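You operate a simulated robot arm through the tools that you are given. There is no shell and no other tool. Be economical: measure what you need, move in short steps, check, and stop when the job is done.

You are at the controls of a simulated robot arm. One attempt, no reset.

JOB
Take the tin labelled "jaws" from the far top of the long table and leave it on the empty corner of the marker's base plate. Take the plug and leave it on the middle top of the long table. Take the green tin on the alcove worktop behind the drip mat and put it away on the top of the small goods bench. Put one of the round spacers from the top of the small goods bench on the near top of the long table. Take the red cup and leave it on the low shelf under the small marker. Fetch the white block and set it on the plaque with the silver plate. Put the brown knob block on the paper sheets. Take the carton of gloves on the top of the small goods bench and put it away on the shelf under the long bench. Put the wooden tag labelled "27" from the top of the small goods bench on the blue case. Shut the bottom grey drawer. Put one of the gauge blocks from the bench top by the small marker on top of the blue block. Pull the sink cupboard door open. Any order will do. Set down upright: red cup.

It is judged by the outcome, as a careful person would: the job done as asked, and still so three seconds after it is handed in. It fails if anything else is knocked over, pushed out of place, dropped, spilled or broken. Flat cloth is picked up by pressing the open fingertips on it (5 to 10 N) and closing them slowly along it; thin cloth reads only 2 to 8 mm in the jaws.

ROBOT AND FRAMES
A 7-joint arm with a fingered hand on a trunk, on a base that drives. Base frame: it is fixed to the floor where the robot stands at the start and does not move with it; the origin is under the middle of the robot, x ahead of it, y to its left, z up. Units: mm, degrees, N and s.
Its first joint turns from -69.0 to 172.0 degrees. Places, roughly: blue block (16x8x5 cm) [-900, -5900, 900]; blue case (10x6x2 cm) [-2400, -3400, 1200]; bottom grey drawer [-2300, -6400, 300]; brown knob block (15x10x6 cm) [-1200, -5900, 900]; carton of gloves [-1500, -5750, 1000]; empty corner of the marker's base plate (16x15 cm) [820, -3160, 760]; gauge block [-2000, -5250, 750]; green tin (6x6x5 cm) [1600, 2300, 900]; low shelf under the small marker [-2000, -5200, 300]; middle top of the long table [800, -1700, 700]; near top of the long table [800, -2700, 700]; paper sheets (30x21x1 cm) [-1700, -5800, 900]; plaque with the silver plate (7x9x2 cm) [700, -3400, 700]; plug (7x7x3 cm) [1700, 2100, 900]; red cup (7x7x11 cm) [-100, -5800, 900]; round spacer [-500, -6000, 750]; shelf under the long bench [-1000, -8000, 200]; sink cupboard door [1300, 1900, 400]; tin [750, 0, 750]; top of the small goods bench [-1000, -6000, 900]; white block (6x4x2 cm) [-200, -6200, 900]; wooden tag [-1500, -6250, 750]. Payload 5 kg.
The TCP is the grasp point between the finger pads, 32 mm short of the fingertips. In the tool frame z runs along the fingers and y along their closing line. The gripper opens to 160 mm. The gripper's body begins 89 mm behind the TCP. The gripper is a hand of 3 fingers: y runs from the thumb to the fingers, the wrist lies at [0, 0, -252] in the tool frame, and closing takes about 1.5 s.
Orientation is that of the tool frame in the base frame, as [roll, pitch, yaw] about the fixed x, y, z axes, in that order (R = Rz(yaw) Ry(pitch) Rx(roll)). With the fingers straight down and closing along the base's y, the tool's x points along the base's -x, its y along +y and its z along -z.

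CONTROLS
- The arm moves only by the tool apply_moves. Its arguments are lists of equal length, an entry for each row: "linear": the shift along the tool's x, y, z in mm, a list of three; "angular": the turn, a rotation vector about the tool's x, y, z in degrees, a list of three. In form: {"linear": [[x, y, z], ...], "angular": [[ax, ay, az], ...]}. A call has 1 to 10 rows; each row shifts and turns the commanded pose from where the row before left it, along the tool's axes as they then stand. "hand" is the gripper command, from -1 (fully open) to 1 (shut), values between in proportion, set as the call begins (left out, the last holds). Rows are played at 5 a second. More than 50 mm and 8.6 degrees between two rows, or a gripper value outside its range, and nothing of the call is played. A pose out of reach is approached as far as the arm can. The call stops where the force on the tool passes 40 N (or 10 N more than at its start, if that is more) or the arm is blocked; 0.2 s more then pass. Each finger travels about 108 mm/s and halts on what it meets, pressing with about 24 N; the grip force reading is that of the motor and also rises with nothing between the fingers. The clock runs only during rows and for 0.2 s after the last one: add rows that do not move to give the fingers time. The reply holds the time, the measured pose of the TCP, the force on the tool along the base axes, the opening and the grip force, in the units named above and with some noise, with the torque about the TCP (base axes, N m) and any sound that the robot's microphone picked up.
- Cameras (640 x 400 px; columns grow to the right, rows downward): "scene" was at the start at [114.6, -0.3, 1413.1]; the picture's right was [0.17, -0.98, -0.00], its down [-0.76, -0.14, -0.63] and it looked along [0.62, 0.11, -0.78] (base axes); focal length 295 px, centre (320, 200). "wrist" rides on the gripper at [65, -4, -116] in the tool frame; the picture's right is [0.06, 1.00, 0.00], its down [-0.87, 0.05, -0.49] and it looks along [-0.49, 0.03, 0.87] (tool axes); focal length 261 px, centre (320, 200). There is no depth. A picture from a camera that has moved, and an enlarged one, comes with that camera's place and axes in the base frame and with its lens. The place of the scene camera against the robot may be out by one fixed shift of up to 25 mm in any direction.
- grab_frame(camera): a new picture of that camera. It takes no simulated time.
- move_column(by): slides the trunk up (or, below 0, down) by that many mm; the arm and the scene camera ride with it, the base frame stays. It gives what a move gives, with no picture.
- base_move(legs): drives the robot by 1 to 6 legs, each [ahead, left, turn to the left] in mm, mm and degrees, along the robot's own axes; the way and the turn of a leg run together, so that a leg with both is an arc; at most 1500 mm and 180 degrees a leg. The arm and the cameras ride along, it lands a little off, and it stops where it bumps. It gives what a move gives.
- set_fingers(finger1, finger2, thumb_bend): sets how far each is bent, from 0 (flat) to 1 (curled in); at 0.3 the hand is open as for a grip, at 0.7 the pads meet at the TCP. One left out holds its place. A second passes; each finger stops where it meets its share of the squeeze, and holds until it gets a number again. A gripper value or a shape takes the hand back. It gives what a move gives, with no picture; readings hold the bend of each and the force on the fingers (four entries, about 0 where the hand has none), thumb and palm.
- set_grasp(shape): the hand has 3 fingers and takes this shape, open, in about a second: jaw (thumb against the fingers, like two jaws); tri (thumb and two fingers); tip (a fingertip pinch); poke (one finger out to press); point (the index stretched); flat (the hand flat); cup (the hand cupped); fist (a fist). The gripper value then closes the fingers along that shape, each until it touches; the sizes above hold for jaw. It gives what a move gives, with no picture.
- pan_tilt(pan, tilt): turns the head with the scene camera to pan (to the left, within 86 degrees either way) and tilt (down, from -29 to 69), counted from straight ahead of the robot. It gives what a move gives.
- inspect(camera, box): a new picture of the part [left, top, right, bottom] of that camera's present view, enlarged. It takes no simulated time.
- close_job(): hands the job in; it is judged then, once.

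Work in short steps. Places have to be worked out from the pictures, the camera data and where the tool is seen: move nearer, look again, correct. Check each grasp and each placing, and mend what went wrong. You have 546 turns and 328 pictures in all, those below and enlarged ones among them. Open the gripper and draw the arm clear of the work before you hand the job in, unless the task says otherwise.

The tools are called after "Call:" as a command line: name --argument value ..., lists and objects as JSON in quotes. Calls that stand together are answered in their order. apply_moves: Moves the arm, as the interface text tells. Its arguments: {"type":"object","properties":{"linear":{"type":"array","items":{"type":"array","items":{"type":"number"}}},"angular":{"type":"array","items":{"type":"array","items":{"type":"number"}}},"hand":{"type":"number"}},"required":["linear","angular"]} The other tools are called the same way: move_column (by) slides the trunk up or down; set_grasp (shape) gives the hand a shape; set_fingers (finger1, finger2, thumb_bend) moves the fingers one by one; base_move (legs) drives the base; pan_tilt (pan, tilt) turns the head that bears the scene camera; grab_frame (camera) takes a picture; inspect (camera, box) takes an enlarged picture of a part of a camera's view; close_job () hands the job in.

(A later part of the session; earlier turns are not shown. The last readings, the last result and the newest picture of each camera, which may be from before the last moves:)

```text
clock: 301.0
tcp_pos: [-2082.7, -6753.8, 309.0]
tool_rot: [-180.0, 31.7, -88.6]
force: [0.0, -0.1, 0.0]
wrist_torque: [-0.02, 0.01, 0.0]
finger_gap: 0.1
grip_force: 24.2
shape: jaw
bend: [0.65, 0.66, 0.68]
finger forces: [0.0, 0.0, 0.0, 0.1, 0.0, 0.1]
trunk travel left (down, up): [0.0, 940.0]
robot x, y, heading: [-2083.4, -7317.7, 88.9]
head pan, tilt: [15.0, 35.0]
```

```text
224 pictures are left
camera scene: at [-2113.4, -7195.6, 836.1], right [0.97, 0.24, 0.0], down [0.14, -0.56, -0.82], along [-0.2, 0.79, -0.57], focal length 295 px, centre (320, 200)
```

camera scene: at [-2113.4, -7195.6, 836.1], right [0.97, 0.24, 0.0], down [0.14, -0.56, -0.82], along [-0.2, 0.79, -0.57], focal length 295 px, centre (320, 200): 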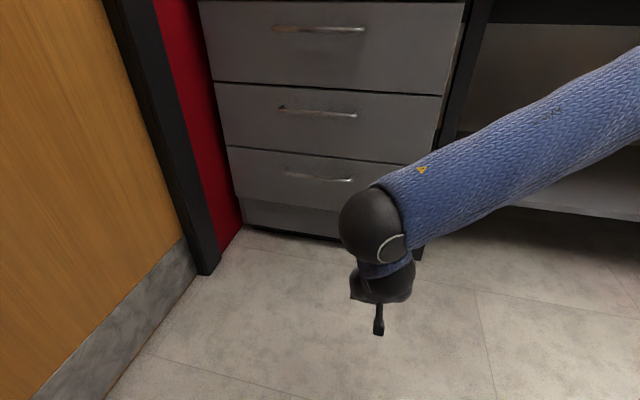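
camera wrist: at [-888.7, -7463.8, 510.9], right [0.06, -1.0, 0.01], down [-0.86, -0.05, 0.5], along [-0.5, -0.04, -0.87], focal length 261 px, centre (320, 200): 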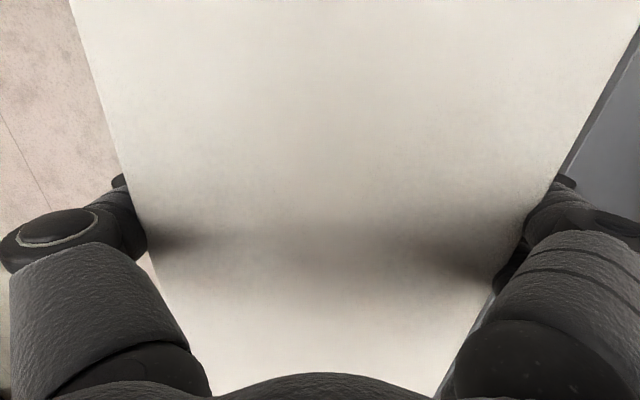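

Still clear of the bench. I raise the trunk in steps and straighten the hand.

Call:
move_column --by 300

Call:
move_column --by 300

Call:
apply_moves --linear '[[0, 0, 0], [0, 0, 0], [0, 0, 0], [0, 0, 0], [0, 0, -45], [0, 0, -45], [0, 0, -45], [0, 0, 0]]' --angular '[[0, 8, 0], [0, 8, 0], [0, 8, 0], [0, 7.7, 0], [0, 0, 0], [0, 0, 0], [0, 0, 0], [0, 0, 0]]' --hand -1

Call:
pan_tilt --pan -20 --tilt 35

Call:
grab_frame --camera "scene"

```text
clock: 304.0
tcp_pos: [-2083.5, -6753.7, 609.8]
tool_rot: [180.0, 31.6, -88.5]
force: [0.0, 0.1, 0.4]
wrist_torque: [0.0, 0.02, 0.02]
finger_gap: 0.2
grip_force: 23.8
shape: jaw
bend: [0.65, 0.66, 0.68]
finger forces: [0.0, 0.0, 0.0, 0.0, 0.0, 0.1]
trunk travel left (down, up): [-300.0, 640.0]
robot x, y, heading: [-2083.5, -7318.0, 88.9]
head pan, tilt: [15.0, 35.0]
```

```text
clock: 307.0
tcp_pos: [-2083.7, -6754.0, 908.7]
tool_rot: [180.0, 31.5, -88.6]
force: [0.8, -1.1, 0.6]
wrist_torque: [0.0, -0.02, 0.02]
finger_gap: 0.0
grip_force: 23.8
shape: jaw
bend: [0.65, 0.66, 0.68]
finger forces: [0.1, 0.0, 0.0, 0.1, 0.1, 0.0]
trunk travel left (down, up): [-600.0, 340.0]
robot x, y, heading: [-2080.0, -7320.5, 89.1]
head pan, tilt: [15.0, 35.0]
```

```text
clock: 308.8
tcp_pos: [-2081.9, -6753.6, 1042.6]
tool_rot: [180.0, -0.2, -88.6]
force: [0.7, 0.2, -0.4]
wrist_torque: [0.01, 0.01, 0.01]
finger_gap: 159.9
grip_force: 0.1
shape: jaw
bend: [0.3, 0.3, 0.3]
finger forces: [0.1, 0.0, 0.0, 0.1, 0.1, 0.1]
trunk travel left (down, up): [-600.0, 340.0]
robot x, y, heading: [-2080.8, -7314.5, 89.2]
head pan, tilt: [15.0, 35.0]
```

```text
clock: 309.9
tcp_pos: [-2082.3, -6754.1, 1045.6]
tool_rot: [180.0, -0.1, -88.5]
force: [-0.2, -0.6, 0.5]
wrist_torque: [0.01, 0.02, 0.01]
finger_gap: 160.2
grip_force: 0.1
shape: jaw
bend: [0.3, 0.3, 0.3]
finger forces: [0.1, 0.1, 0.0, 0.0, 0.0, 0.1]
trunk travel left (down, up): [-600.0, 340.0]
robot x, y, heading: [-2085.9, -7318.9, 89.0]
head pan, tilt: [-20.0, 35.0]
```

```text
223 pictures are left
camera scene: at [-2060.5, -7198.8, 1436.1], right [0.93, -0.36, 0.0], down [-0.21, -0.54, -0.82], along [0.29, 0.76, -0.57], focal length 295 px, centre (320, 200)
```

scene: 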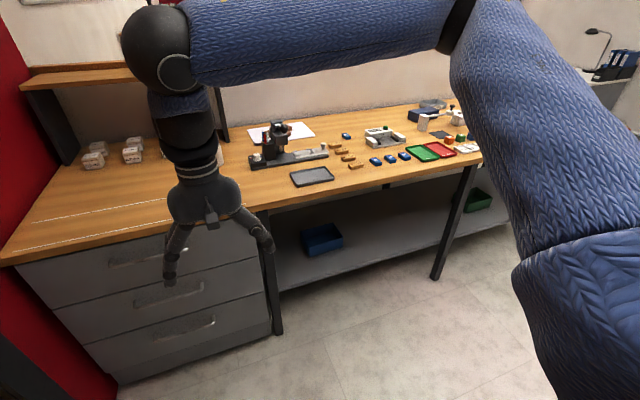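

All good. Next the wooden tag "27": I drive over in front of the tags and look down with the wrist camera.

Call:
base_move --legs '[[0, -545, 0.8], [400, 0, 0]]'

Call:
apply_moves --linear '[[-40, 0, 0], [-40, 0, 0], [-40, 0, 0], [-40, 0, 0], [-30, 0, 0], [0, 0, 0]]' --angular '[[0, 0, 0], [0, 0, 0], [0, 0, 0], [0, 0, 0], [0, 0, 0], [0, 0, 0]]'

Call:
grab_frame --camera "wrist"

```text
clock: 315.1
tcp_pos: [-1534.7, -6358.0, 1045.1]
tool_rot: [-180.0, -0.2, -87.9]
force: [-0.1, 0.7, -0.4]
wrist_torque: [-0.01, -0.02, -0.02]
finger_gap: 160.2
grip_force: 0.2
shape: jaw
bend: [0.3, 0.3, 0.3]
finger forces: [0.0, 0.1, 0.1, 0.0, 0.1, 0.1]
trunk travel left (down, up): [-600.0, 340.0]
robot x, y, heading: [-1527.4, -6922.3, 89.4]
head pan, tilt: [-20.0, 35.0]
```

```text
clock: 316.5
tcp_pos: [-1537.3, -6172.2, 1043.8]
tool_rot: [-180.0, -0.1, -87.9]
force: [0.3, 0.2, 1.1]
wrist_torque: [-0.01, 0.03, -0.01]
finger_gap: 159.8
grip_force: 0.1
shape: jaw
bend: [0.3, 0.3, 0.3]
finger forces: [0.0, 0.0, 0.0, 0.1, 0.0, 0.0]
trunk travel left (down, up): [-600.0, 340.0]
robot x, y, heading: [-1527.4, -6920.6, 89.4]
head pan, tilt: [-20.0, 35.0]
```

```text
222 pictures are left
camera wrist: at [-1531.2, -6235.4, 1160.6], right [-1.0, -0.1, 0.0], down [-0.09, 0.87, 0.49], along [-0.05, 0.49, -0.87], focal length 261 px, centre (320, 200)
```

wrist: 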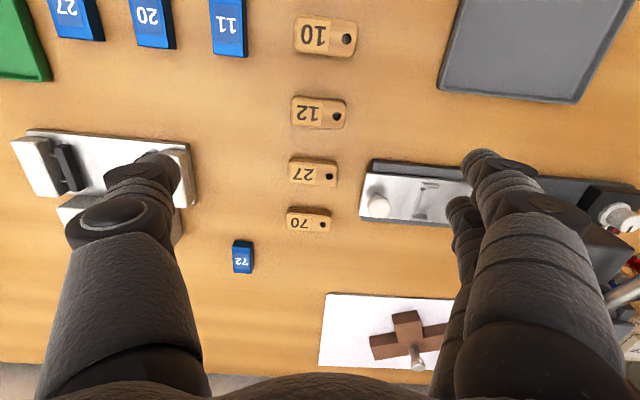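

Tag "27" (wood) is at ≈(−1535, −6106), 60×27 mm, with its neighbours 70 mm apart. I turn the hand 90° to close along y, and centre above it.

Call:
apply_moves --linear '[[0, 0, 0], [0, 0, 0], [0, 0, 0], [0, 0, 0], [0, 0, 0], [0, 0, 0], [0, 0, 0], [0, 0, 0], [0, 0, 0], [0, 0, 0]]' --angular '[[0, 0, 8.5], [0, 0, 8.5], [0, 0, 8.5], [0, 0, 8.5], [0, 0, 8.5], [0, 0, 8.5], [0, 0, 8.5], [0, 0, 8.5], [0, 0, 8.5], [0, 0, 8.5]]'

Call:
apply_moves --linear '[[0, 35, 0], [0, 31, 20], [0, 0, 40], [0, 0, 30], [0, 0, 0], [0, 0, 0]]' --angular '[[0, 0, 7.1], [0, 0, 0], [0, 0, 0], [0, 0, 0], [0, 0, 0], [0, 0, 0]]' --hand 0.25

Call:
grab_frame --camera "wrist"

```text
clock: 318.7
tcp_pos: [-1541.2, -6168.9, 1042.9]
tool_rot: [-179.9, 0.0, -173.1]
force: [-1.3, 1.0, 0.4]
wrist_torque: [0.01, -0.01, -0.01]
finger_gap: 159.9
grip_force: 0.0
shape: jaw
bend: [0.3, 0.3, 0.3]
finger forces: [0.1, 0.1, 0.0, 0.0, 0.1, 0.0]
trunk travel left (down, up): [-600.0, 340.0]
robot x, y, heading: [-1523.5, -6923.3, 89.7]
head pan, tilt: [-20.0, 35.0]
```

```text
clock: 320.1
tcp_pos: [-1546.6, -6104.4, 952.3]
tool_rot: [-179.9, 0.0, -179.9]
force: [0.4, -0.4, 0.0]
wrist_torque: [0.0, 0.01, -0.01]
finger_gap: 60.6
grip_force: 0.1
shape: jaw
bend: [0.73, 0.73, 0.7]
finger forces: [0.0, 0.1, 0.1, 0.0, 0.0, 0.0]
trunk travel left (down, up): [-600.0, 340.0]
robot x, y, heading: [-1525.2, -6922.6, 89.4]
head pan, tilt: [-20.0, 35.0]
```

```text
221 pictures are left
camera wrist: at [-1610.4, -6108.0, 1068.7], right [-0.06, 1.0, 0.0], down [0.87, 0.06, 0.49], along [0.49, 0.03, -0.87], focal length 261 px, centre (320, 200)
```

wrist: 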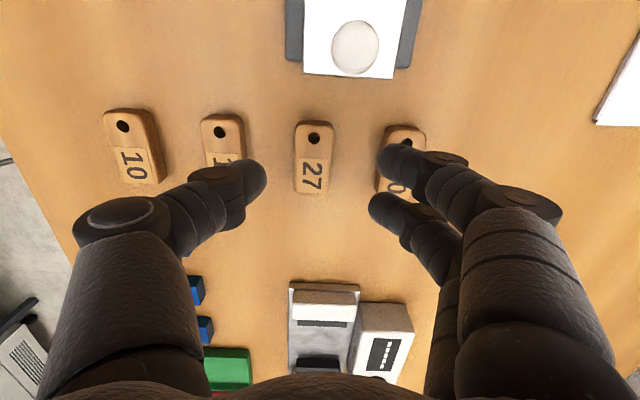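

Tag centre ≈(−1535, −6109). I correct 12 mm and descend between the neighbours.

Call:
apply_moves --linear '[[-12, -4, 20], [0, 0, 25], [0, 0, 10], [0, 0, 0]]' --angular '[[0, 0, 0], [0, 0, 0], [0, 0, 0], [0, 0, 0]]' --hand 0.38

Call:
grab_frame --camera "wrist"

```text
clock: 321.1
tcp_pos: [-1532.3, -6108.7, 898.9]
tool_rot: [-179.9, 0.1, -179.9]
force: [0.1, -0.2, -0.2]
wrist_torque: [0.01, -0.01, -0.01]
finger_gap: 50.3
grip_force: 0.1
shape: jaw
bend: [0.73, 0.73, 0.7]
finger forces: [0.1, 0.0, 0.1, 0.1, 0.0, 0.0]
trunk travel left (down, up): [-600.0, 340.0]
robot x, y, heading: [-1531.4, -6924.7, 89.5]
head pan, tilt: [-20.0, 35.0]
```

```text
220 pictures are left
camera wrist: at [-1596.3, -6111.5, 1015.9], right [-0.06, 1.0, 0.0], down [0.87, 0.05, 0.49], along [0.49, 0.03, -0.87], focal length 261 px, centre (320, 200)
```

wrist: 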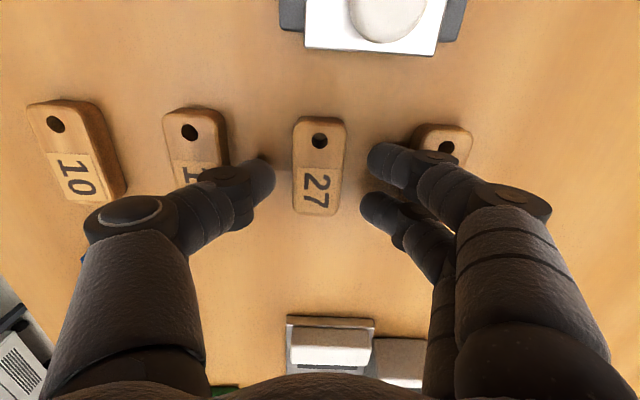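

Centred. I lower in small steps to feel the bench.

Call:
apply_moves --linear '[[0, 0, 4], [0, 0, 4], [0, 0, 0]]' --angular '[[0, 0, 0], [0, 0, 0], [0, 0, 0]]'

Call:
apply_moves --linear '[[0, 0, 3], [0, 0, 0]]' --angular '[[0, 0, 0], [0, 0, 0]]'

```text
clock: 321.9
tcp_pos: [-1533.2, -6108.7, 893.1]
tool_rot: [179.9, 0.1, -179.9]
force: [0.9, 1.5, 13.3]
wrist_torque: [0.35, -0.04, -0.03]
finger_gap: 50.6
grip_force: 0.0
shape: jaw
bend: [0.74, 0.74, 0.7]
finger forces: [5.6, 5.8, 0.1, 0.0, 2.5, 0.0]
trunk travel left (down, up): [-600.0, 340.0]
robot x, y, heading: [-1528.0, -6921.8, 89.5]
head pan, tilt: [-20.0, 35.0]
```

```text
clock: 322.5
tcp_pos: [-1532.9, -6107.9, 891.1]
tool_rot: [179.9, 0.0, 179.9]
force: [1.7, 9.1, 29.9]
wrist_torque: [0.8, -0.05, -0.01]
finger_gap: 34.2
grip_force: 24.3
shape: jaw
bend: [0.75, 0.75, 0.72]
finger forces: [20.5, 21.2, 0.0, 0.0, 20.5, 0.0]
trunk travel left (down, up): [-600.0, 340.0]
robot x, y, heading: [-1525.2, -6923.5, 89.6]
head pan, tilt: [-20.0, 35.0]
```

The fingers have closed on the tag (34 mm). I confirm the close command, ease up, and lift slightly.

Call:
apply_moves --linear '[[0, 0, -2], [0, 0, 0], [0, 0, 0], [0, 0, 0], [0, 0, 0]]' --angular '[[0, 0, 0], [0, 0, 0], [0, 0, 0], [0, 0, 0], [0, 0, 0]]' --hand 1

Call:
apply_moves --linear '[[0, 0, -10], [0, 0, -20], [0, 0, -20], [0, 0, 0]]' --angular '[[0, 0, 0], [0, 0, 0], [0, 0, 0], [0, 0, 0]]'

Call:
grab_frame --camera "wrist"

```text
clock: 323.7
tcp_pos: [-1534.2, -6109.6, 890.7]
tool_rot: [179.9, -0.1, -180.0]
force: [-0.4, 11.2, 29.4]
wrist_torque: [0.98, 0.01, -0.03]
finger_gap: 33.5
grip_force: 23.5
shape: jaw
bend: [0.75, 0.75, 0.72]
finger forces: [22.4, 22.6, 0.0, 0.0, 18.3, 0.1]
trunk travel left (down, up): [-600.0, 340.0]
robot x, y, heading: [-1530.3, -6923.7, 89.7]
head pan, tilt: [-20.0, 35.0]
```

```text
clock: 324.7
tcp_pos: [-1533.3, -6108.0, 940.3]
tool_rot: [-179.9, 0.1, 179.9]
force: [-0.6, -0.1, -0.4]
wrist_torque: [0.0, 0.01, 0.03]
finger_gap: 31.0
grip_force: 24.0
shape: jaw
bend: [0.74, 0.74, 0.72]
finger forces: [9.2, 9.3, 0.1, 0.0, 18.6, 0.0]
trunk travel left (down, up): [-600.0, 340.0]
robot x, y, heading: [-1529.4, -6920.0, 89.6]
head pan, tilt: [-20.0, 35.0]
```

```text
219 pictures are left
camera wrist: at [-1597.5, -6111.2, 1056.0], right [-0.06, 1.0, 0.0], down [0.87, 0.06, 0.49], along [0.49, 0.03, -0.87], focal length 261 px, centre (320, 200)
```

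wrist: 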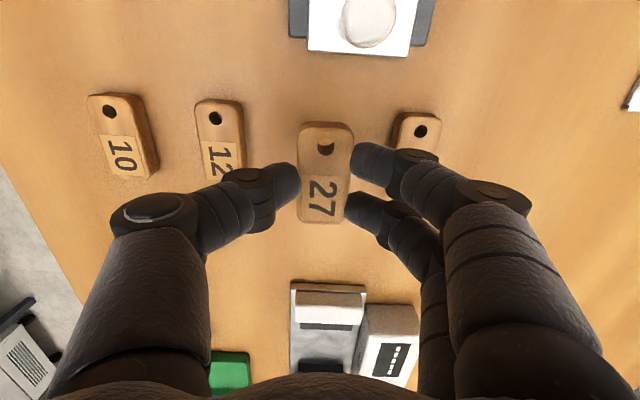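

Tag held, label up. I raise and draw in the arm, then drive round: back, east, north, then west toward the blue case.

Call:
apply_moves --linear '[[0, 0, -45], [0, 0, -45], [0, -45, -20], [0, -45, -20], [0, -45, 0], [0, -45, 0], [0, 0, 0]]' --angular '[[0, 0, 0], [0, 0, 0], [0, 0, 0], [0, 0, 0], [0, 0, 0], [0, 0, 0], [0, 0, 0]]'

Call:
base_move --legs '[[-110, 0, 0], [0, -1150, 0], [0, -1150, 0], [1200, 0, 0], [1200, 0, 0]]'

Call:
pan_tilt --pan 70 --tilt 20

Call:
grab_frame --camera "scene"

```text
clock: 326.3
tcp_pos: [-1533.7, -6219.3, 1068.2]
tool_rot: [-179.9, -0.1, -180.0]
force: [-0.5, 0.4, -0.1]
wrist_torque: [0.03, -0.01, 0.02]
finger_gap: 30.8
grip_force: 24.5
shape: jaw
bend: [0.74, 0.74, 0.72]
finger forces: [9.1, 9.2, 0.0, 0.1, 18.5, 0.0]
out of reach, approached as far as the arm can: row 5, 6
trunk travel left (down, up): [-600.0, 340.0]
robot x, y, heading: [-1528.0, -6922.8, 89.4]
head pan, tilt: [-20.0, 35.0]
```

```text
clock: 349.9
tcp_pos: [608.9, -3914.1, 1069.2]
tool_rot: [-179.9, 0.0, -176.1]
force: [-0.3, 0.2, -1.0]
wrist_torque: [-0.01, -0.02, -0.02]
finger_gap: 30.7
grip_force: 24.0
shape: jaw
bend: [0.74, 0.74, 0.72]
finger forces: [9.2, 9.3, 0.0, 0.0, 18.5, 0.0]
trunk travel left (down, up): [-600.0, 340.0]
robot x, y, heading: [659.5, -4620.7, 93.6]
head pan, tilt: [-20.0, 35.0]
```

```text
clock: 351.5
tcp_pos: [609.6, -3913.9, 1069.0]
tool_rot: [-179.8, 0.0, -176.1]
force: [0.0, -0.5, -1.1]
wrist_torque: [-0.01, 0.01, 0.0]
finger_gap: 30.7
grip_force: 23.9
shape: jaw
bend: [0.74, 0.74, 0.72]
finger forces: [9.2, 9.3, 0.0, 0.0, 18.5, 0.1]
trunk travel left (down, up): [-600.0, 340.0]
robot x, y, heading: [663.9, -4614.2, 93.6]
head pan, tilt: [70.0, 20.0]
```

```text
218 pictures are left
camera scene: at [560.5, -4553.8, 1460.0], right [0.28, 0.96, 0.0], down [0.33, -0.1, -0.94], along [-0.9, 0.27, -0.34], focal length 295 px, centre (320, 200)
```

scene: 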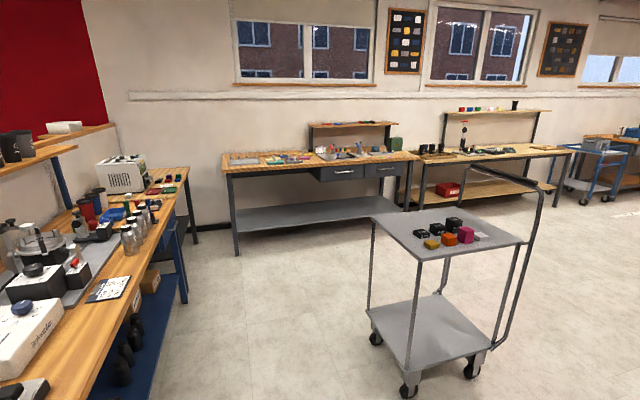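

The blue case is on the riser shelf of the first bench along the west wall. I drive west along the aisle, turn to face it and look.

Call:
base_move --legs '[[0, 1000, -3], [0, 950, 0], [0, 0, 89], [0, -1150, 0]]'

Call:
pan_tilt --pan 0 --tilt 20

Call:
grab_frame --camera "scene"

```text
clock: 363.1
tcp_pos: [-1716.1, -4096.3, 1068.0]
tool_rot: [-179.9, 0.1, -143.6]
force: [-0.9, -0.4, 0.3]
wrist_torque: [0.02, -0.03, 0.03]
finger_gap: 30.5
grip_force: 24.1
shape: jaw
bend: [0.74, 0.74, 0.72]
finger forces: [9.1, 9.0, 0.0, 0.0, 18.2, 0.0]
trunk travel left (down, up): [-600.0, 340.0]
robot x, y, heading: [-1293.5, -4656.2, 126.2]
head pan, tilt: [70.0, 20.0]
stopped in leg 3: the robot was blocked; the commanded pose is now the measured one
```

```text
clock: 364.5
tcp_pos: [-1712.7, -4096.3, 1069.2]
tool_rot: [-179.9, -0.1, -143.8]
force: [-0.3, -0.2, -0.6]
wrist_torque: [-0.01, 0.0, 0.0]
finger_gap: 30.7
grip_force: 23.7
shape: jaw
bend: [0.74, 0.74, 0.72]
finger forces: [9.0, 9.1, 0.0, 0.0, 18.2, 0.0]
trunk travel left (down, up): [-600.0, 340.0]
robot x, y, heading: [-1290.9, -4660.1, 126.1]
head pan, tilt: [0.0, 20.0]
```

```text
217 pictures are left
camera scene: at [-1386.1, -4557.2, 1459.9], right [0.81, 0.59, 0.0], down [0.2, -0.28, -0.94], along [-0.55, 0.76, -0.34], focal length 295 px, centre (320, 200)
```

scene: 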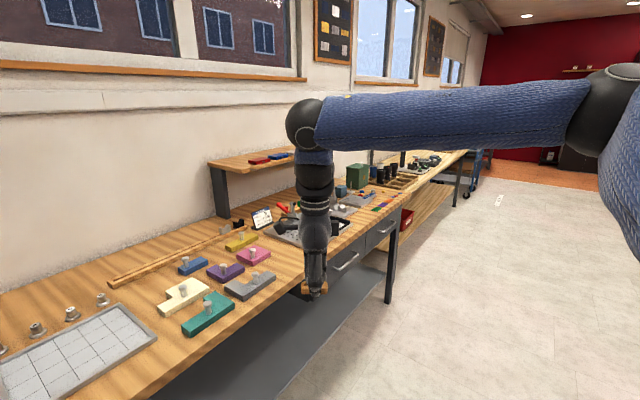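

The turn was blocked at 126°. I look around the base to see what it touched.

Call:
pan_tilt --pan 80 --tilt 55

Call:
grab_frame --camera "scene"

Call:
pan_tilt --pan -80 --tilt 50

Call:
grab_frame --camera "scene"

```text
clock: 366.1
tcp_pos: [-1712.8, -4097.0, 1069.1]
tool_rot: [-179.9, 0.0, -143.6]
force: [0.2, -0.7, -0.8]
wrist_torque: [0.05, -0.01, -0.02]
finger_gap: 30.8
grip_force: 24.7
shape: jaw
bend: [0.74, 0.74, 0.72]
finger forces: [9.0, 9.0, 0.0, 0.0, 18.2, 0.1]
trunk travel left (down, up): [-600.0, 340.0]
robot x, y, heading: [-1289.6, -4661.6, 125.6]
head pan, tilt: [80.0, 55.0]
```

```text
216 pictures are left
camera scene: at [-1396.3, -4663.9, 1407.9], right [-0.44, 0.9, 0.0], down [0.74, 0.36, -0.57], along [-0.52, -0.25, -0.82], focal length 295 px, centre (320, 200)
```

scene: 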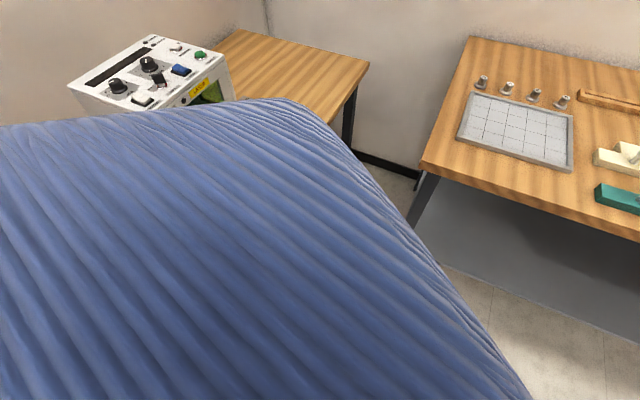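

```text
clock: 368.5
tcp_pos: [-1712.2, -4095.3, 1069.7]
tool_rot: [-180.0, 0.1, -143.7]
force: [-0.5, 0.2, -0.5]
wrist_torque: [0.02, 0.0, -0.02]
finger_gap: 30.8
grip_force: 24.2
shape: jaw
bend: [0.74, 0.74, 0.72]
finger forces: [9.0, 9.1, 0.0, 0.0, 18.2, 0.0]
trunk travel left (down, up): [-600.0, 340.0]
robot x, y, heading: [-1290.8, -4662.7, 125.7]
head pan, tilt: [-80.0, 50.0]
```

```text
215 pictures are left
camera scene: at [-1277.9, -4577.1, 1414.3], right [0.72, -0.7, 0.0], down [-0.53, -0.55, -0.64], along [0.45, 0.46, -0.77], focal length 295 px, centre (320, 200)
```

scene: 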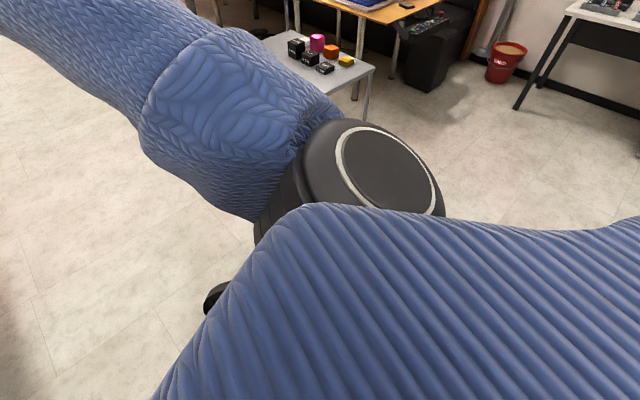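

I was too near the blue bench front (it is at y≈−5000). I move 350 mm north first, then finish the turn.

Call:
base_move --legs '[[320, -235, 0], [0, 0, 54]]'

Call:
pan_tilt --pan -30 --tilt 15

Call:
grab_frame --camera "scene"

```text
clock: 373.4
tcp_pos: [-1987.9, -4273.8, 1069.7]
tool_rot: [-179.9, 0.1, -89.8]
force: [-0.4, 0.2, 0.1]
wrist_torque: [0.04, 0.06, 0.01]
finger_gap: 30.7
grip_force: 24.4
shape: jaw
bend: [0.74, 0.74, 0.72]
finger forces: [8.9, 8.9, 0.0, 0.0, 17.7, 0.1]
trunk travel left (down, up): [-600.0, 340.0]
robot x, y, heading: [-1279.7, -4265.8, 179.8]
head pan, tilt: [-80.0, 50.0]
```

```text
clock: 374.6
tcp_pos: [-1988.0, -4273.8, 1069.5]
tool_rot: [180.0, 0.1, -89.7]
force: [-0.1, 0.4, 0.1]
wrist_torque: [0.0, 0.02, -0.01]
finger_gap: 30.6
grip_force: 23.9
shape: jaw
bend: [0.74, 0.74, 0.72]
finger forces: [8.7, 8.9, 0.0, 0.0, 17.7, 0.0]
trunk travel left (down, up): [-600.0, 340.0]
robot x, y, heading: [-1282.9, -4262.8, 179.9]
head pan, tilt: [-30.0, 15.0]
```

```text
214 pictures are left
camera scene: at [-1425.6, -4230.4, 1468.0], right [0.5, 0.86, 0.0], down [0.22, -0.13, -0.97], along [-0.83, 0.49, -0.26], focal length 295 px, centre (320, 200)
```

scene: 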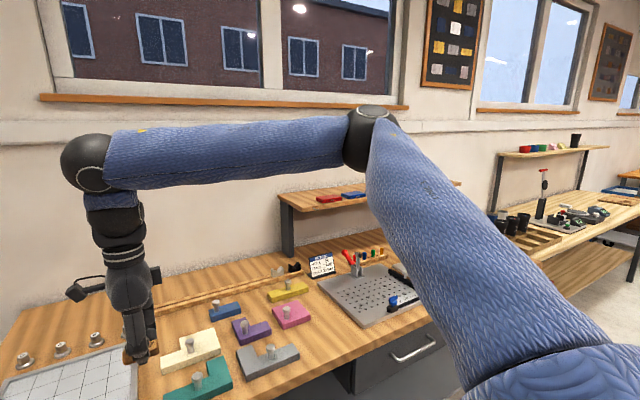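

The blue case lies with a red one on the riser shelf at ≈(−2340, −3600). I strafe north 640 mm to stand before it.

Call:
base_move --legs '[[0, -640, 0]]'

Call:
pan_tilt --pan 0 --tilt 20

Call:
grab_frame --camera "scene"

```text
clock: 378.1
tcp_pos: [-1987.7, -3644.9, 1069.8]
tool_rot: [-180.0, 0.0, -89.6]
force: [-0.1, -0.4, -0.7]
wrist_torque: [-0.04, -0.02, -0.02]
finger_gap: 30.7
grip_force: 24.7
shape: jaw
bend: [0.74, 0.74, 0.72]
finger forces: [8.7, 8.9, 0.1, 0.0, 17.7, 0.0]
trunk travel left (down, up): [-600.0, 340.0]
robot x, y, heading: [-1282.4, -3635.8, -180.0]
head pan, tilt: [-30.0, 15.0]
```

```text
clock: 379.1
tcp_pos: [-1987.5, -3645.5, 1069.9]
tool_rot: [179.9, 0.1, -89.5]
force: [-0.7, -0.5, 0.1]
wrist_torque: [0.0, -0.02, 0.0]
finger_gap: 30.4
grip_force: 24.0
shape: jaw
bend: [0.74, 0.74, 0.72]
finger forces: [8.8, 8.9, 0.0, 0.1, 17.6, 0.0]
trunk travel left (down, up): [-600.0, 340.0]
robot x, y, heading: [-1284.9, -3635.4, -179.7]
head pan, tilt: [0.0, 20.0]
```

```text
213 pictures are left
camera scene: at [-1437.6, -3647.6, 1459.9], right [0.0, 1.0, 0.0], down [0.34, 0.0, -0.94], along [-0.94, 0.0, -0.34], focal length 295 px, centre (320, 200)
```

scene: 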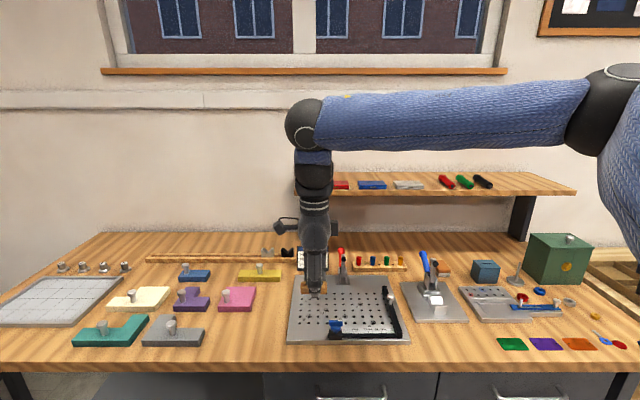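

The blue flat case is on the shelf at ≈(−2265, −3495). I raise the trunk 260 mm, shift right 150 mm and look with the wrist camera.

Call:
move_column --by 260

Call:
base_move --legs '[[0, -150, 0]]'

Call:
grab_frame --camera "wrist"

Call:
grab_frame --camera "scene"

```text
clock: 381.7
tcp_pos: [-1987.7, -3645.8, 1329.9]
tool_rot: [-180.0, 0.0, -89.6]
force: [-0.3, 0.4, -0.1]
wrist_torque: [0.0, 0.03, 0.02]
finger_gap: 30.6
grip_force: 23.6
shape: jaw
bend: [0.74, 0.74, 0.72]
finger forces: [8.8, 8.9, 0.0, 0.0, 17.7, 0.0]
trunk travel left (down, up): [-860.0, 80.0]
robot x, y, heading: [-1282.6, -3635.0, -179.6]
head pan, tilt: [0.0, 20.0]
```

```text
clock: 383.1
tcp_pos: [-1987.2, -3493.3, 1330.1]
tool_rot: [180.0, 0.0, -89.6]
force: [0.2, 0.2, -0.8]
wrist_torque: [-0.01, 0.01, 0.02]
finger_gap: 30.3
grip_force: 24.0
shape: jaw
bend: [0.74, 0.74, 0.72]
finger forces: [8.8, 8.9, 0.0, 0.1, 17.7, 0.0]
trunk travel left (down, up): [-860.0, 80.0]
robot x, y, heading: [-1281.9, -3483.7, -180.1]
head pan, tilt: [0.0, 20.0]
```

```text
212 pictures are left
camera wrist: at [-1982.4, -3559.0, 1446.0], right [-1.0, -0.07, 0.0], down [-0.06, 0.87, 0.49], along [-0.03, 0.49, -0.87], focal length 261 px, centre (320, 200)
```

wrist: 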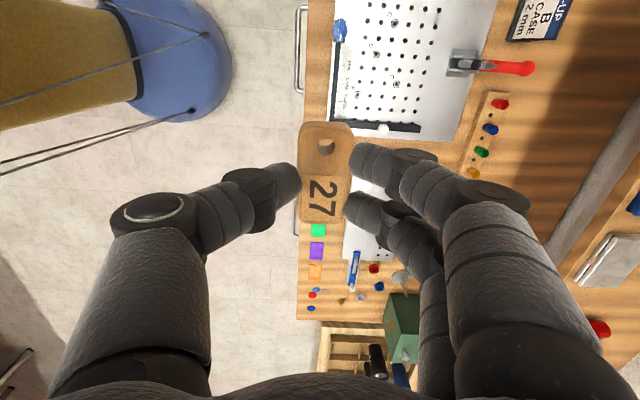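

```text
211 pictures are left
camera scene: at [-1437.6, -3496.6, 1720.0], right [0.0, 1.0, 0.0], down [0.34, 0.0, -0.94], along [-0.94, 0.0, -0.34], focal length 295 px, centre (320, 200)
```

scene: 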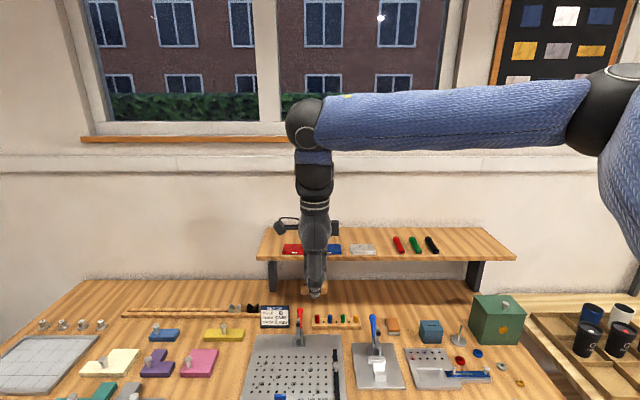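

Triangulated: blue case top at about (−2410, −3465, z≈1165). I drive ahead 300 mm and look again from closer.

Call:
base_move --legs '[[300, 0, 0]]'

Call:
grab_frame --camera "wrist"

Call:
pan_tilt --pan 0 --tilt 35

Call:
grab_frame --camera "scene"

```text
clock: 385.2
tcp_pos: [-2285.7, -3492.5, 1330.5]
tool_rot: [-180.0, 0.0, -89.6]
force: [0.1, 0.3, -0.4]
wrist_torque: [0.01, -0.05, 0.01]
finger_gap: 30.4
grip_force: 24.0
shape: jaw
bend: [0.74, 0.74, 0.72]
finger forces: [8.8, 8.8, 0.0, 0.0, 17.7, 0.0]
trunk travel left (down, up): [-860.0, 80.0]
robot x, y, heading: [-1580.4, -3480.7, 179.9]
head pan, tilt: [0.0, 20.0]
```

```text
210 pictures are left
camera wrist: at [-2281.4, -3557.7, 1445.7], right [-1.0, -0.07, 0.0], down [-0.06, 0.87, 0.49], along [-0.03, 0.49, -0.87], focal length 261 px, centre (320, 200)
```

wrist: 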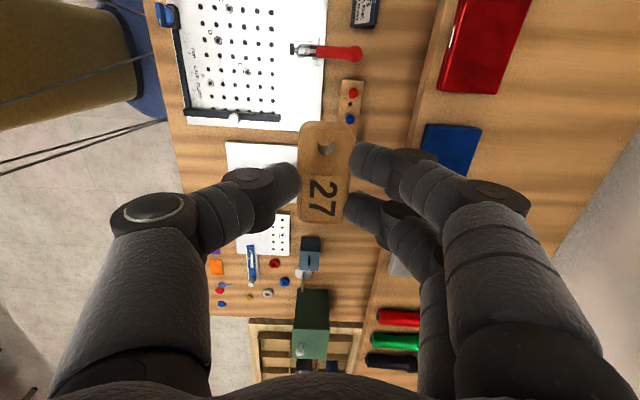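

```text
clock: 385.9
tcp_pos: [-2286.2, -3493.0, 1329.5]
tool_rot: [179.9, 0.0, -89.7]
force: [0.7, -1.5, -0.8]
wrist_torque: [0.02, -0.02, 0.0]
finger_gap: 30.5
grip_force: 23.9
shape: jaw
bend: [0.74, 0.74, 0.72]
finger forces: [8.8, 8.8, 0.0, 0.0, 17.7, 0.0]
trunk travel left (down, up): [-860.0, 80.0]
robot x, y, heading: [-1580.7, -3480.4, 179.8]
head pan, tilt: [0.0, 35.0]
```

```text
209 pictures are left
camera scene: at [-1731.0, -3496.2, 1696.1], right [0.0, 1.0, 0.0], down [0.57, 0.0, -0.82], along [-0.82, 0.0, -0.57], focal length 295 px, centre (320, 200)
```

scene: 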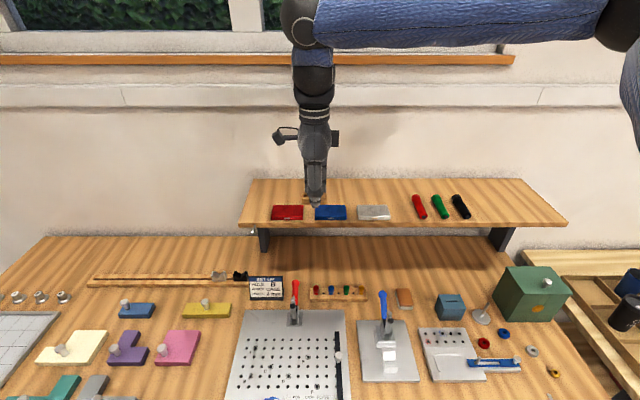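

Blue case centre ≈(−2427, −3455), top z≈1165, long side along y like the tag. I move above and lower partly.

Call:
apply_moves --linear '[[-9, 35, 0], [-9, 35, 0], [-9, 35, 0], [-10, 36, 0], [0, 0, 40], [0, 0, 30], [0, 0, 0]]' --angular '[[0, 0, 0], [0, 0, 0], [0, 0, 0], [0, 0, 0], [0, 0, 0], [0, 0, 0], [0, 0, 0]]'

Call:
grab_frame --camera "wrist"

Call:
inspect --camera "scene" --box '[250, 120, 400, 240]'

```text
clock: 387.5
tcp_pos: [-2424.8, -3453.3, 1259.6]
tool_rot: [-180.0, 0.0, -89.7]
force: [0.1, -0.1, 0.2]
wrist_torque: [0.02, 0.02, -0.01]
finger_gap: 30.4
grip_force: 24.1
shape: jaw
bend: [0.74, 0.74, 0.72]
finger forces: [8.9, 8.8, 0.0, 0.0, 17.9, 0.0]
trunk travel left (down, up): [-860.0, 80.0]
robot x, y, heading: [-1580.2, -3485.7, 180.0]
head pan, tilt: [0.0, 35.0]
```

```text
208 pictures are left
camera wrist: at [-2419.9, -3519.0, 1375.8], right [-1.0, -0.07, 0.0], down [-0.06, 0.87, 0.49], along [-0.03, 0.49, -0.87], focal length 261 px, centre (320, 200)
```

wrist: 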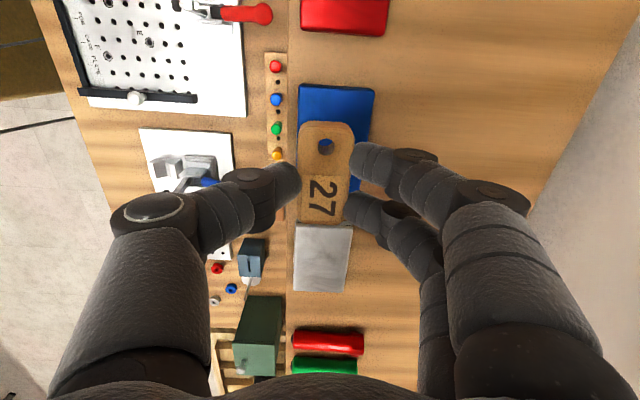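

```text
3.33 times, centred on (325, 180) of scene
camera zoom: at [-1730.2, -3496.9, 1696.2], right [0.0, 1.0, 0.0], down [0.57, 0.0, -0.82], along [-0.82, 0.0, -0.57], focal length 984 px, centre (303, 267)
```

zoom: 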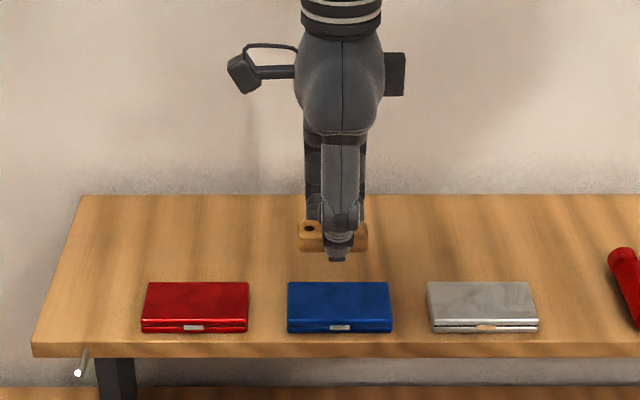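

I correct by (−9, +7) mm and lower gently to contact on the case.

Call:
apply_moves --linear '[[-7, 9, 15], [0, 0, 20], [0, 0, 10], [0, 0, 5], [0, 0, 0]]' --angular '[[0, 0, 0], [0, 0, 0], [0, 0, 0], [0, 0, 0], [0, 0, 0]]'

Call:
grab_frame --camera "wrist"

Call:
inspect --camera "scene" --box '[250, 120, 400, 240]'

```text
clock: 388.7
tcp_pos: [-2435.5, -3448.4, 1209.9]
tool_rot: [-179.9, 0.0, -89.7]
force: [-0.1, 0.1, 1.0]
wrist_torque: [0.0, -0.04, -0.01]
finger_gap: 30.3
grip_force: 24.0
shape: jaw
bend: [0.74, 0.74, 0.72]
finger forces: [8.8, 8.9, 0.0, 0.1, 17.7, 0.1]
trunk travel left (down, up): [-860.0, 80.0]
robot x, y, heading: [-1576.1, -3484.4, 179.9]
head pan, tilt: [0.0, 35.0]
```

```text
206 pictures are left
camera wrist: at [-2430.8, -3513.9, 1325.7], right [-1.0, -0.07, 0.0], down [-0.06, 0.87, 0.49], along [-0.03, 0.49, -0.87], focal length 261 px, centre (320, 200)
```

wrist: 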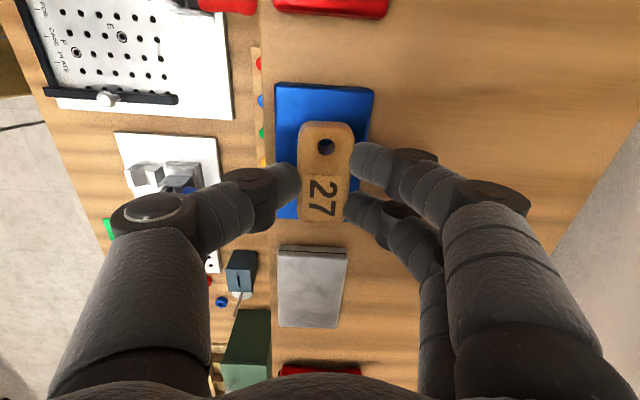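

```text
3.33 times, centred on (325, 180) of scene
camera zoom: at [-1730.8, -3496.4, 1696.1], right [0.0, 1.0, 0.0], down [0.57, 0.0, -0.82], along [-0.82, 0.0, -0.57], focal length 984 px, centre (303, 267)
```

zoom: 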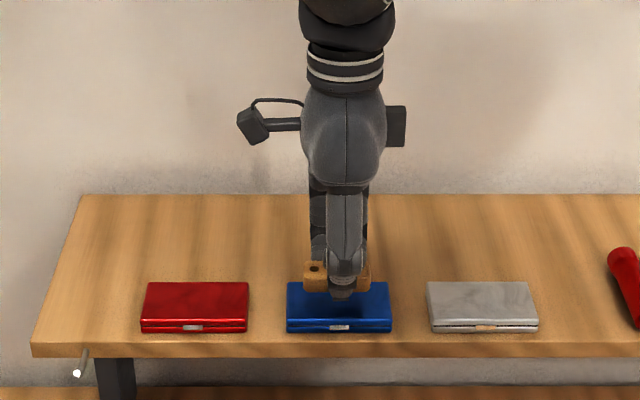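

Alignment is good. I lower in 3–4 mm steps until contact.

Call:
apply_moves --linear '[[0, 0, 4], [0, 0, 4], [0, 0, 0]]' --angular '[[0, 0, 0], [0, 0, 0], [0, 0, 0]]'

Call:
apply_moves --linear '[[0, 0, 3], [0, 0, 0]]' --angular '[[0, 0, 0], [0, 0, 0]]'

Call:
inspect --camera "scene" --box '[280, 160, 380, 230]'

```text
clock: 389.5
tcp_pos: [-2435.5, -3449.2, 1201.7]
tool_rot: [-180.0, -0.1, -89.7]
force: [0.6, -0.1, -0.4]
wrist_torque: [0.02, 0.01, 0.0]
finger_gap: 30.5
grip_force: 23.8
shape: jaw
bend: [0.74, 0.74, 0.72]
finger forces: [8.8, 8.9, 0.0, 0.0, 17.8, 0.1]
trunk travel left (down, up): [-860.0, 80.0]
robot x, y, heading: [-1583.9, -3482.3, 179.9]
head pan, tilt: [0.0, 35.0]
```

```text
clock: 390.1
tcp_pos: [-2436.0, -3448.9, 1198.8]
tool_rot: [180.0, 0.0, -89.7]
force: [0.0, -0.3, 0.2]
wrist_torque: [-0.07, 0.03, 0.02]
finger_gap: 30.3
grip_force: 24.1
shape: jaw
bend: [0.74, 0.74, 0.72]
finger forces: [8.8, 8.8, 0.1, 0.1, 17.8, 0.1]
trunk travel left (down, up): [-860.0, 80.0]
robot x, y, heading: [-1583.4, -3481.3, 179.9]
head pan, tilt: [0.0, 35.0]
```

```text
5.71 times, centred on (330, 195) of scene
camera zoom: at [-1731.0, -3496.3, 1696.1], right [0.0, 1.0, 0.0], down [0.57, 0.0, -0.82], along [-0.82, 0.0, -0.57], focal length 1687 px, centre (263, 229)
```

zoom: 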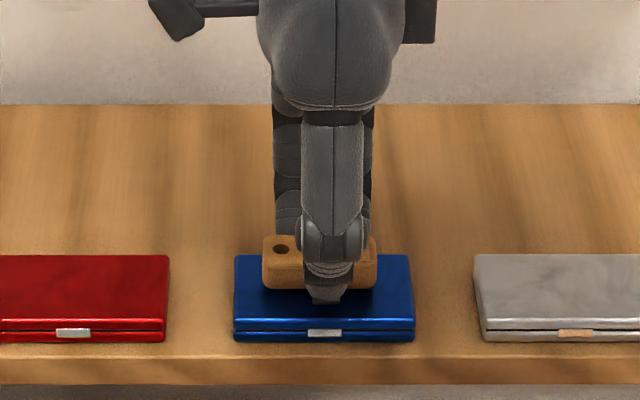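

Very close. Two more careful steps.

Call:
apply_moves --linear '[[0, 0, 3], [0, 0, 0]]' --angular '[[0, 0, 0], [0, 0, 0]]'

Call:
apply_moves --linear '[[0, 0, 2], [0, 0, 0]]' --angular '[[0, 0, 0], [0, 0, 0]]'

```text
clock: 390.7
tcp_pos: [-2435.8, -3449.3, 1195.8]
tool_rot: [179.9, 0.0, -89.7]
force: [-0.4, -0.7, -0.3]
wrist_torque: [0.02, 0.01, 0.0]
finger_gap: 30.5
grip_force: 23.8
shape: jaw
bend: [0.74, 0.74, 0.72]
finger forces: [8.7, 9.0, 0.1, 0.0, 17.8, 0.0]
trunk travel left (down, up): [-860.0, 80.0]
robot x, y, heading: [-1584.1, -3484.5, 179.7]
head pan, tilt: [0.0, 35.0]
```

```text
clock: 391.3
tcp_pos: [-2436.5, -3449.3, 1193.7]
tool_rot: [180.0, -0.1, -89.6]
force: [-0.2, 0.7, -0.2]
wrist_torque: [0.02, -0.02, 0.03]
finger_gap: 30.2
grip_force: 23.9
shape: jaw
bend: [0.74, 0.74, 0.72]
finger forces: [8.7, 9.0, 0.0, 0.1, 17.8, 0.0]
trunk travel left (down, up): [-860.0, 80.0]
robot x, y, heading: [-1581.1, -3485.6, 180.0]
head pan, tilt: [0.0, 35.0]
```

No contact yet; I keep stepping down.

Call:
apply_moves --linear '[[0, 0, 3], [0, 0, 0]]' --angular '[[0, 0, 0], [0, 0, 0]]'

Call:
apply_moves --linear '[[0, 0, 3], [0, 0, 0]]' --angular '[[0, 0, 0], [0, 0, 0]]'

Call:
inspect --camera "scene" --box '[280, 160, 380, 230]'

```text
clock: 391.9
tcp_pos: [-2436.1, -3449.0, 1192.5]
tool_rot: [179.8, 0.0, -89.7]
force: [-4.9, 1.1, 17.4]
wrist_torque: [-0.01, 0.49, 0.02]
finger_gap: 30.8
grip_force: 24.1
shape: jaw
bend: [0.74, 0.74, 0.72]
finger forces: [17.1, 17.6, 0.0, 0.0, 20.1, 0.1]
trunk travel left (down, up): [-860.0, 80.0]
robot x, y, heading: [-1583.2, -3481.0, 180.0]
head pan, tilt: [0.0, 35.0]
```

```text
clock: 392.6
tcp_pos: [-2436.9, -3451.1, 1191.8]
tool_rot: [179.7, -0.2, -89.7]
force: [2.9, 2.0, 22.6]
wrist_torque: [0.1, -0.24, -0.03]
finger_gap: 31.7
grip_force: 24.2
shape: jaw
bend: [0.74, 0.74, 0.72]
finger forces: [13.9, 15.6, 0.0, 0.0, 33.2, 0.1]
trunk travel left (down, up): [-860.0, 80.0]
robot x, y, heading: [-1579.5, -3485.5, 180.0]
head pan, tilt: [0.0, 35.0]
stopped in row 2: the force on the tool passed its limit at 42 N (the readings are from after the stop); the commanded pose is now the measured one
```

```text
5.71 times, centred on (330, 195) of scene
camera zoom: at [-1729.5, -3495.8, 1696.0], right [0.0, 1.0, 0.0], down [0.57, 0.0, -0.82], along [-0.82, 0.0, -0.57], focal length 1687 px, centre (263, 229)
```

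zoom: 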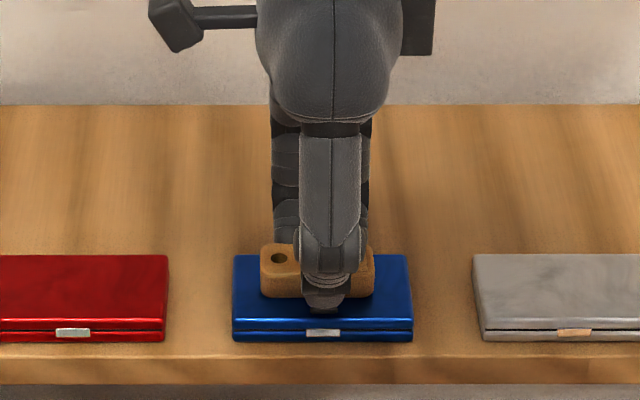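

Contact: the tag sits on the case. I relieve 1 mm, open moderately, and rise.

Call:
apply_moves --linear '[[0, 0, -1], [0, 0, 0]]' --angular '[[0, 0, 0], [0, 0, 0]]'

Call:
apply_moves --linear '[[0, 0, 0], [0, 0, 0], [0, 0, 0], [0, 0, -10], [0, 0, -30], [0, 0, -40], [0, 0, 0]]' --angular '[[0, 0, 0], [0, 0, 0], [0, 0, 0], [0, 0, 0], [0, 0, 0], [0, 0, 0], [0, 0, 0]]' --hand 0.25

Call:
inspect --camera "scene" --box '[280, 160, 380, 230]'

```text
clock: 393.1
tcp_pos: [-2436.7, -3448.6, 1193.0]
tool_rot: [179.8, -0.1, -89.8]
force: [-1.8, -0.4, 21.0]
wrist_torque: [0.03, 0.2, -0.03]
finger_gap: 31.5
grip_force: 24.3
shape: jaw
bend: [0.74, 0.74, 0.72]
finger forces: [16.6, 17.0, 0.0, 0.1, 27.5, 0.1]
trunk travel left (down, up): [-860.0, 80.0]
robot x, y, heading: [-1580.7, -3483.0, 180.1]
head pan, tilt: [0.0, 35.0]
```

```text
clock: 394.8
tcp_pos: [-2439.0, -3450.3, 1270.3]
tool_rot: [179.9, -0.1, -89.8]
force: [-0.2, 0.2, -0.4]
wrist_torque: [0.0, -0.02, 0.01]
finger_gap: 59.5
grip_force: 0.0
shape: jaw
bend: [0.73, 0.73, 0.7]
finger forces: [0.0, 0.0, 0.0, 0.0, 0.0, 0.0]
trunk travel left (down, up): [-860.0, 80.0]
robot x, y, heading: [-1577.5, -3485.3, 179.6]
head pan, tilt: [0.0, 35.0]
```

```text
5.71 times, centred on (330, 195) of scene
camera zoom: at [-1732.4, -3495.7, 1695.9], right [0.0, 1.0, 0.0], down [0.57, 0.0, -0.82], along [-0.82, 0.0, -0.57], focal length 1687 px, centre (263, 229)
```

zoom: 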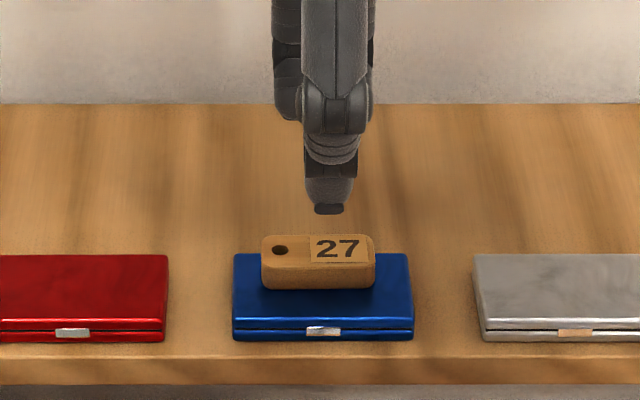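

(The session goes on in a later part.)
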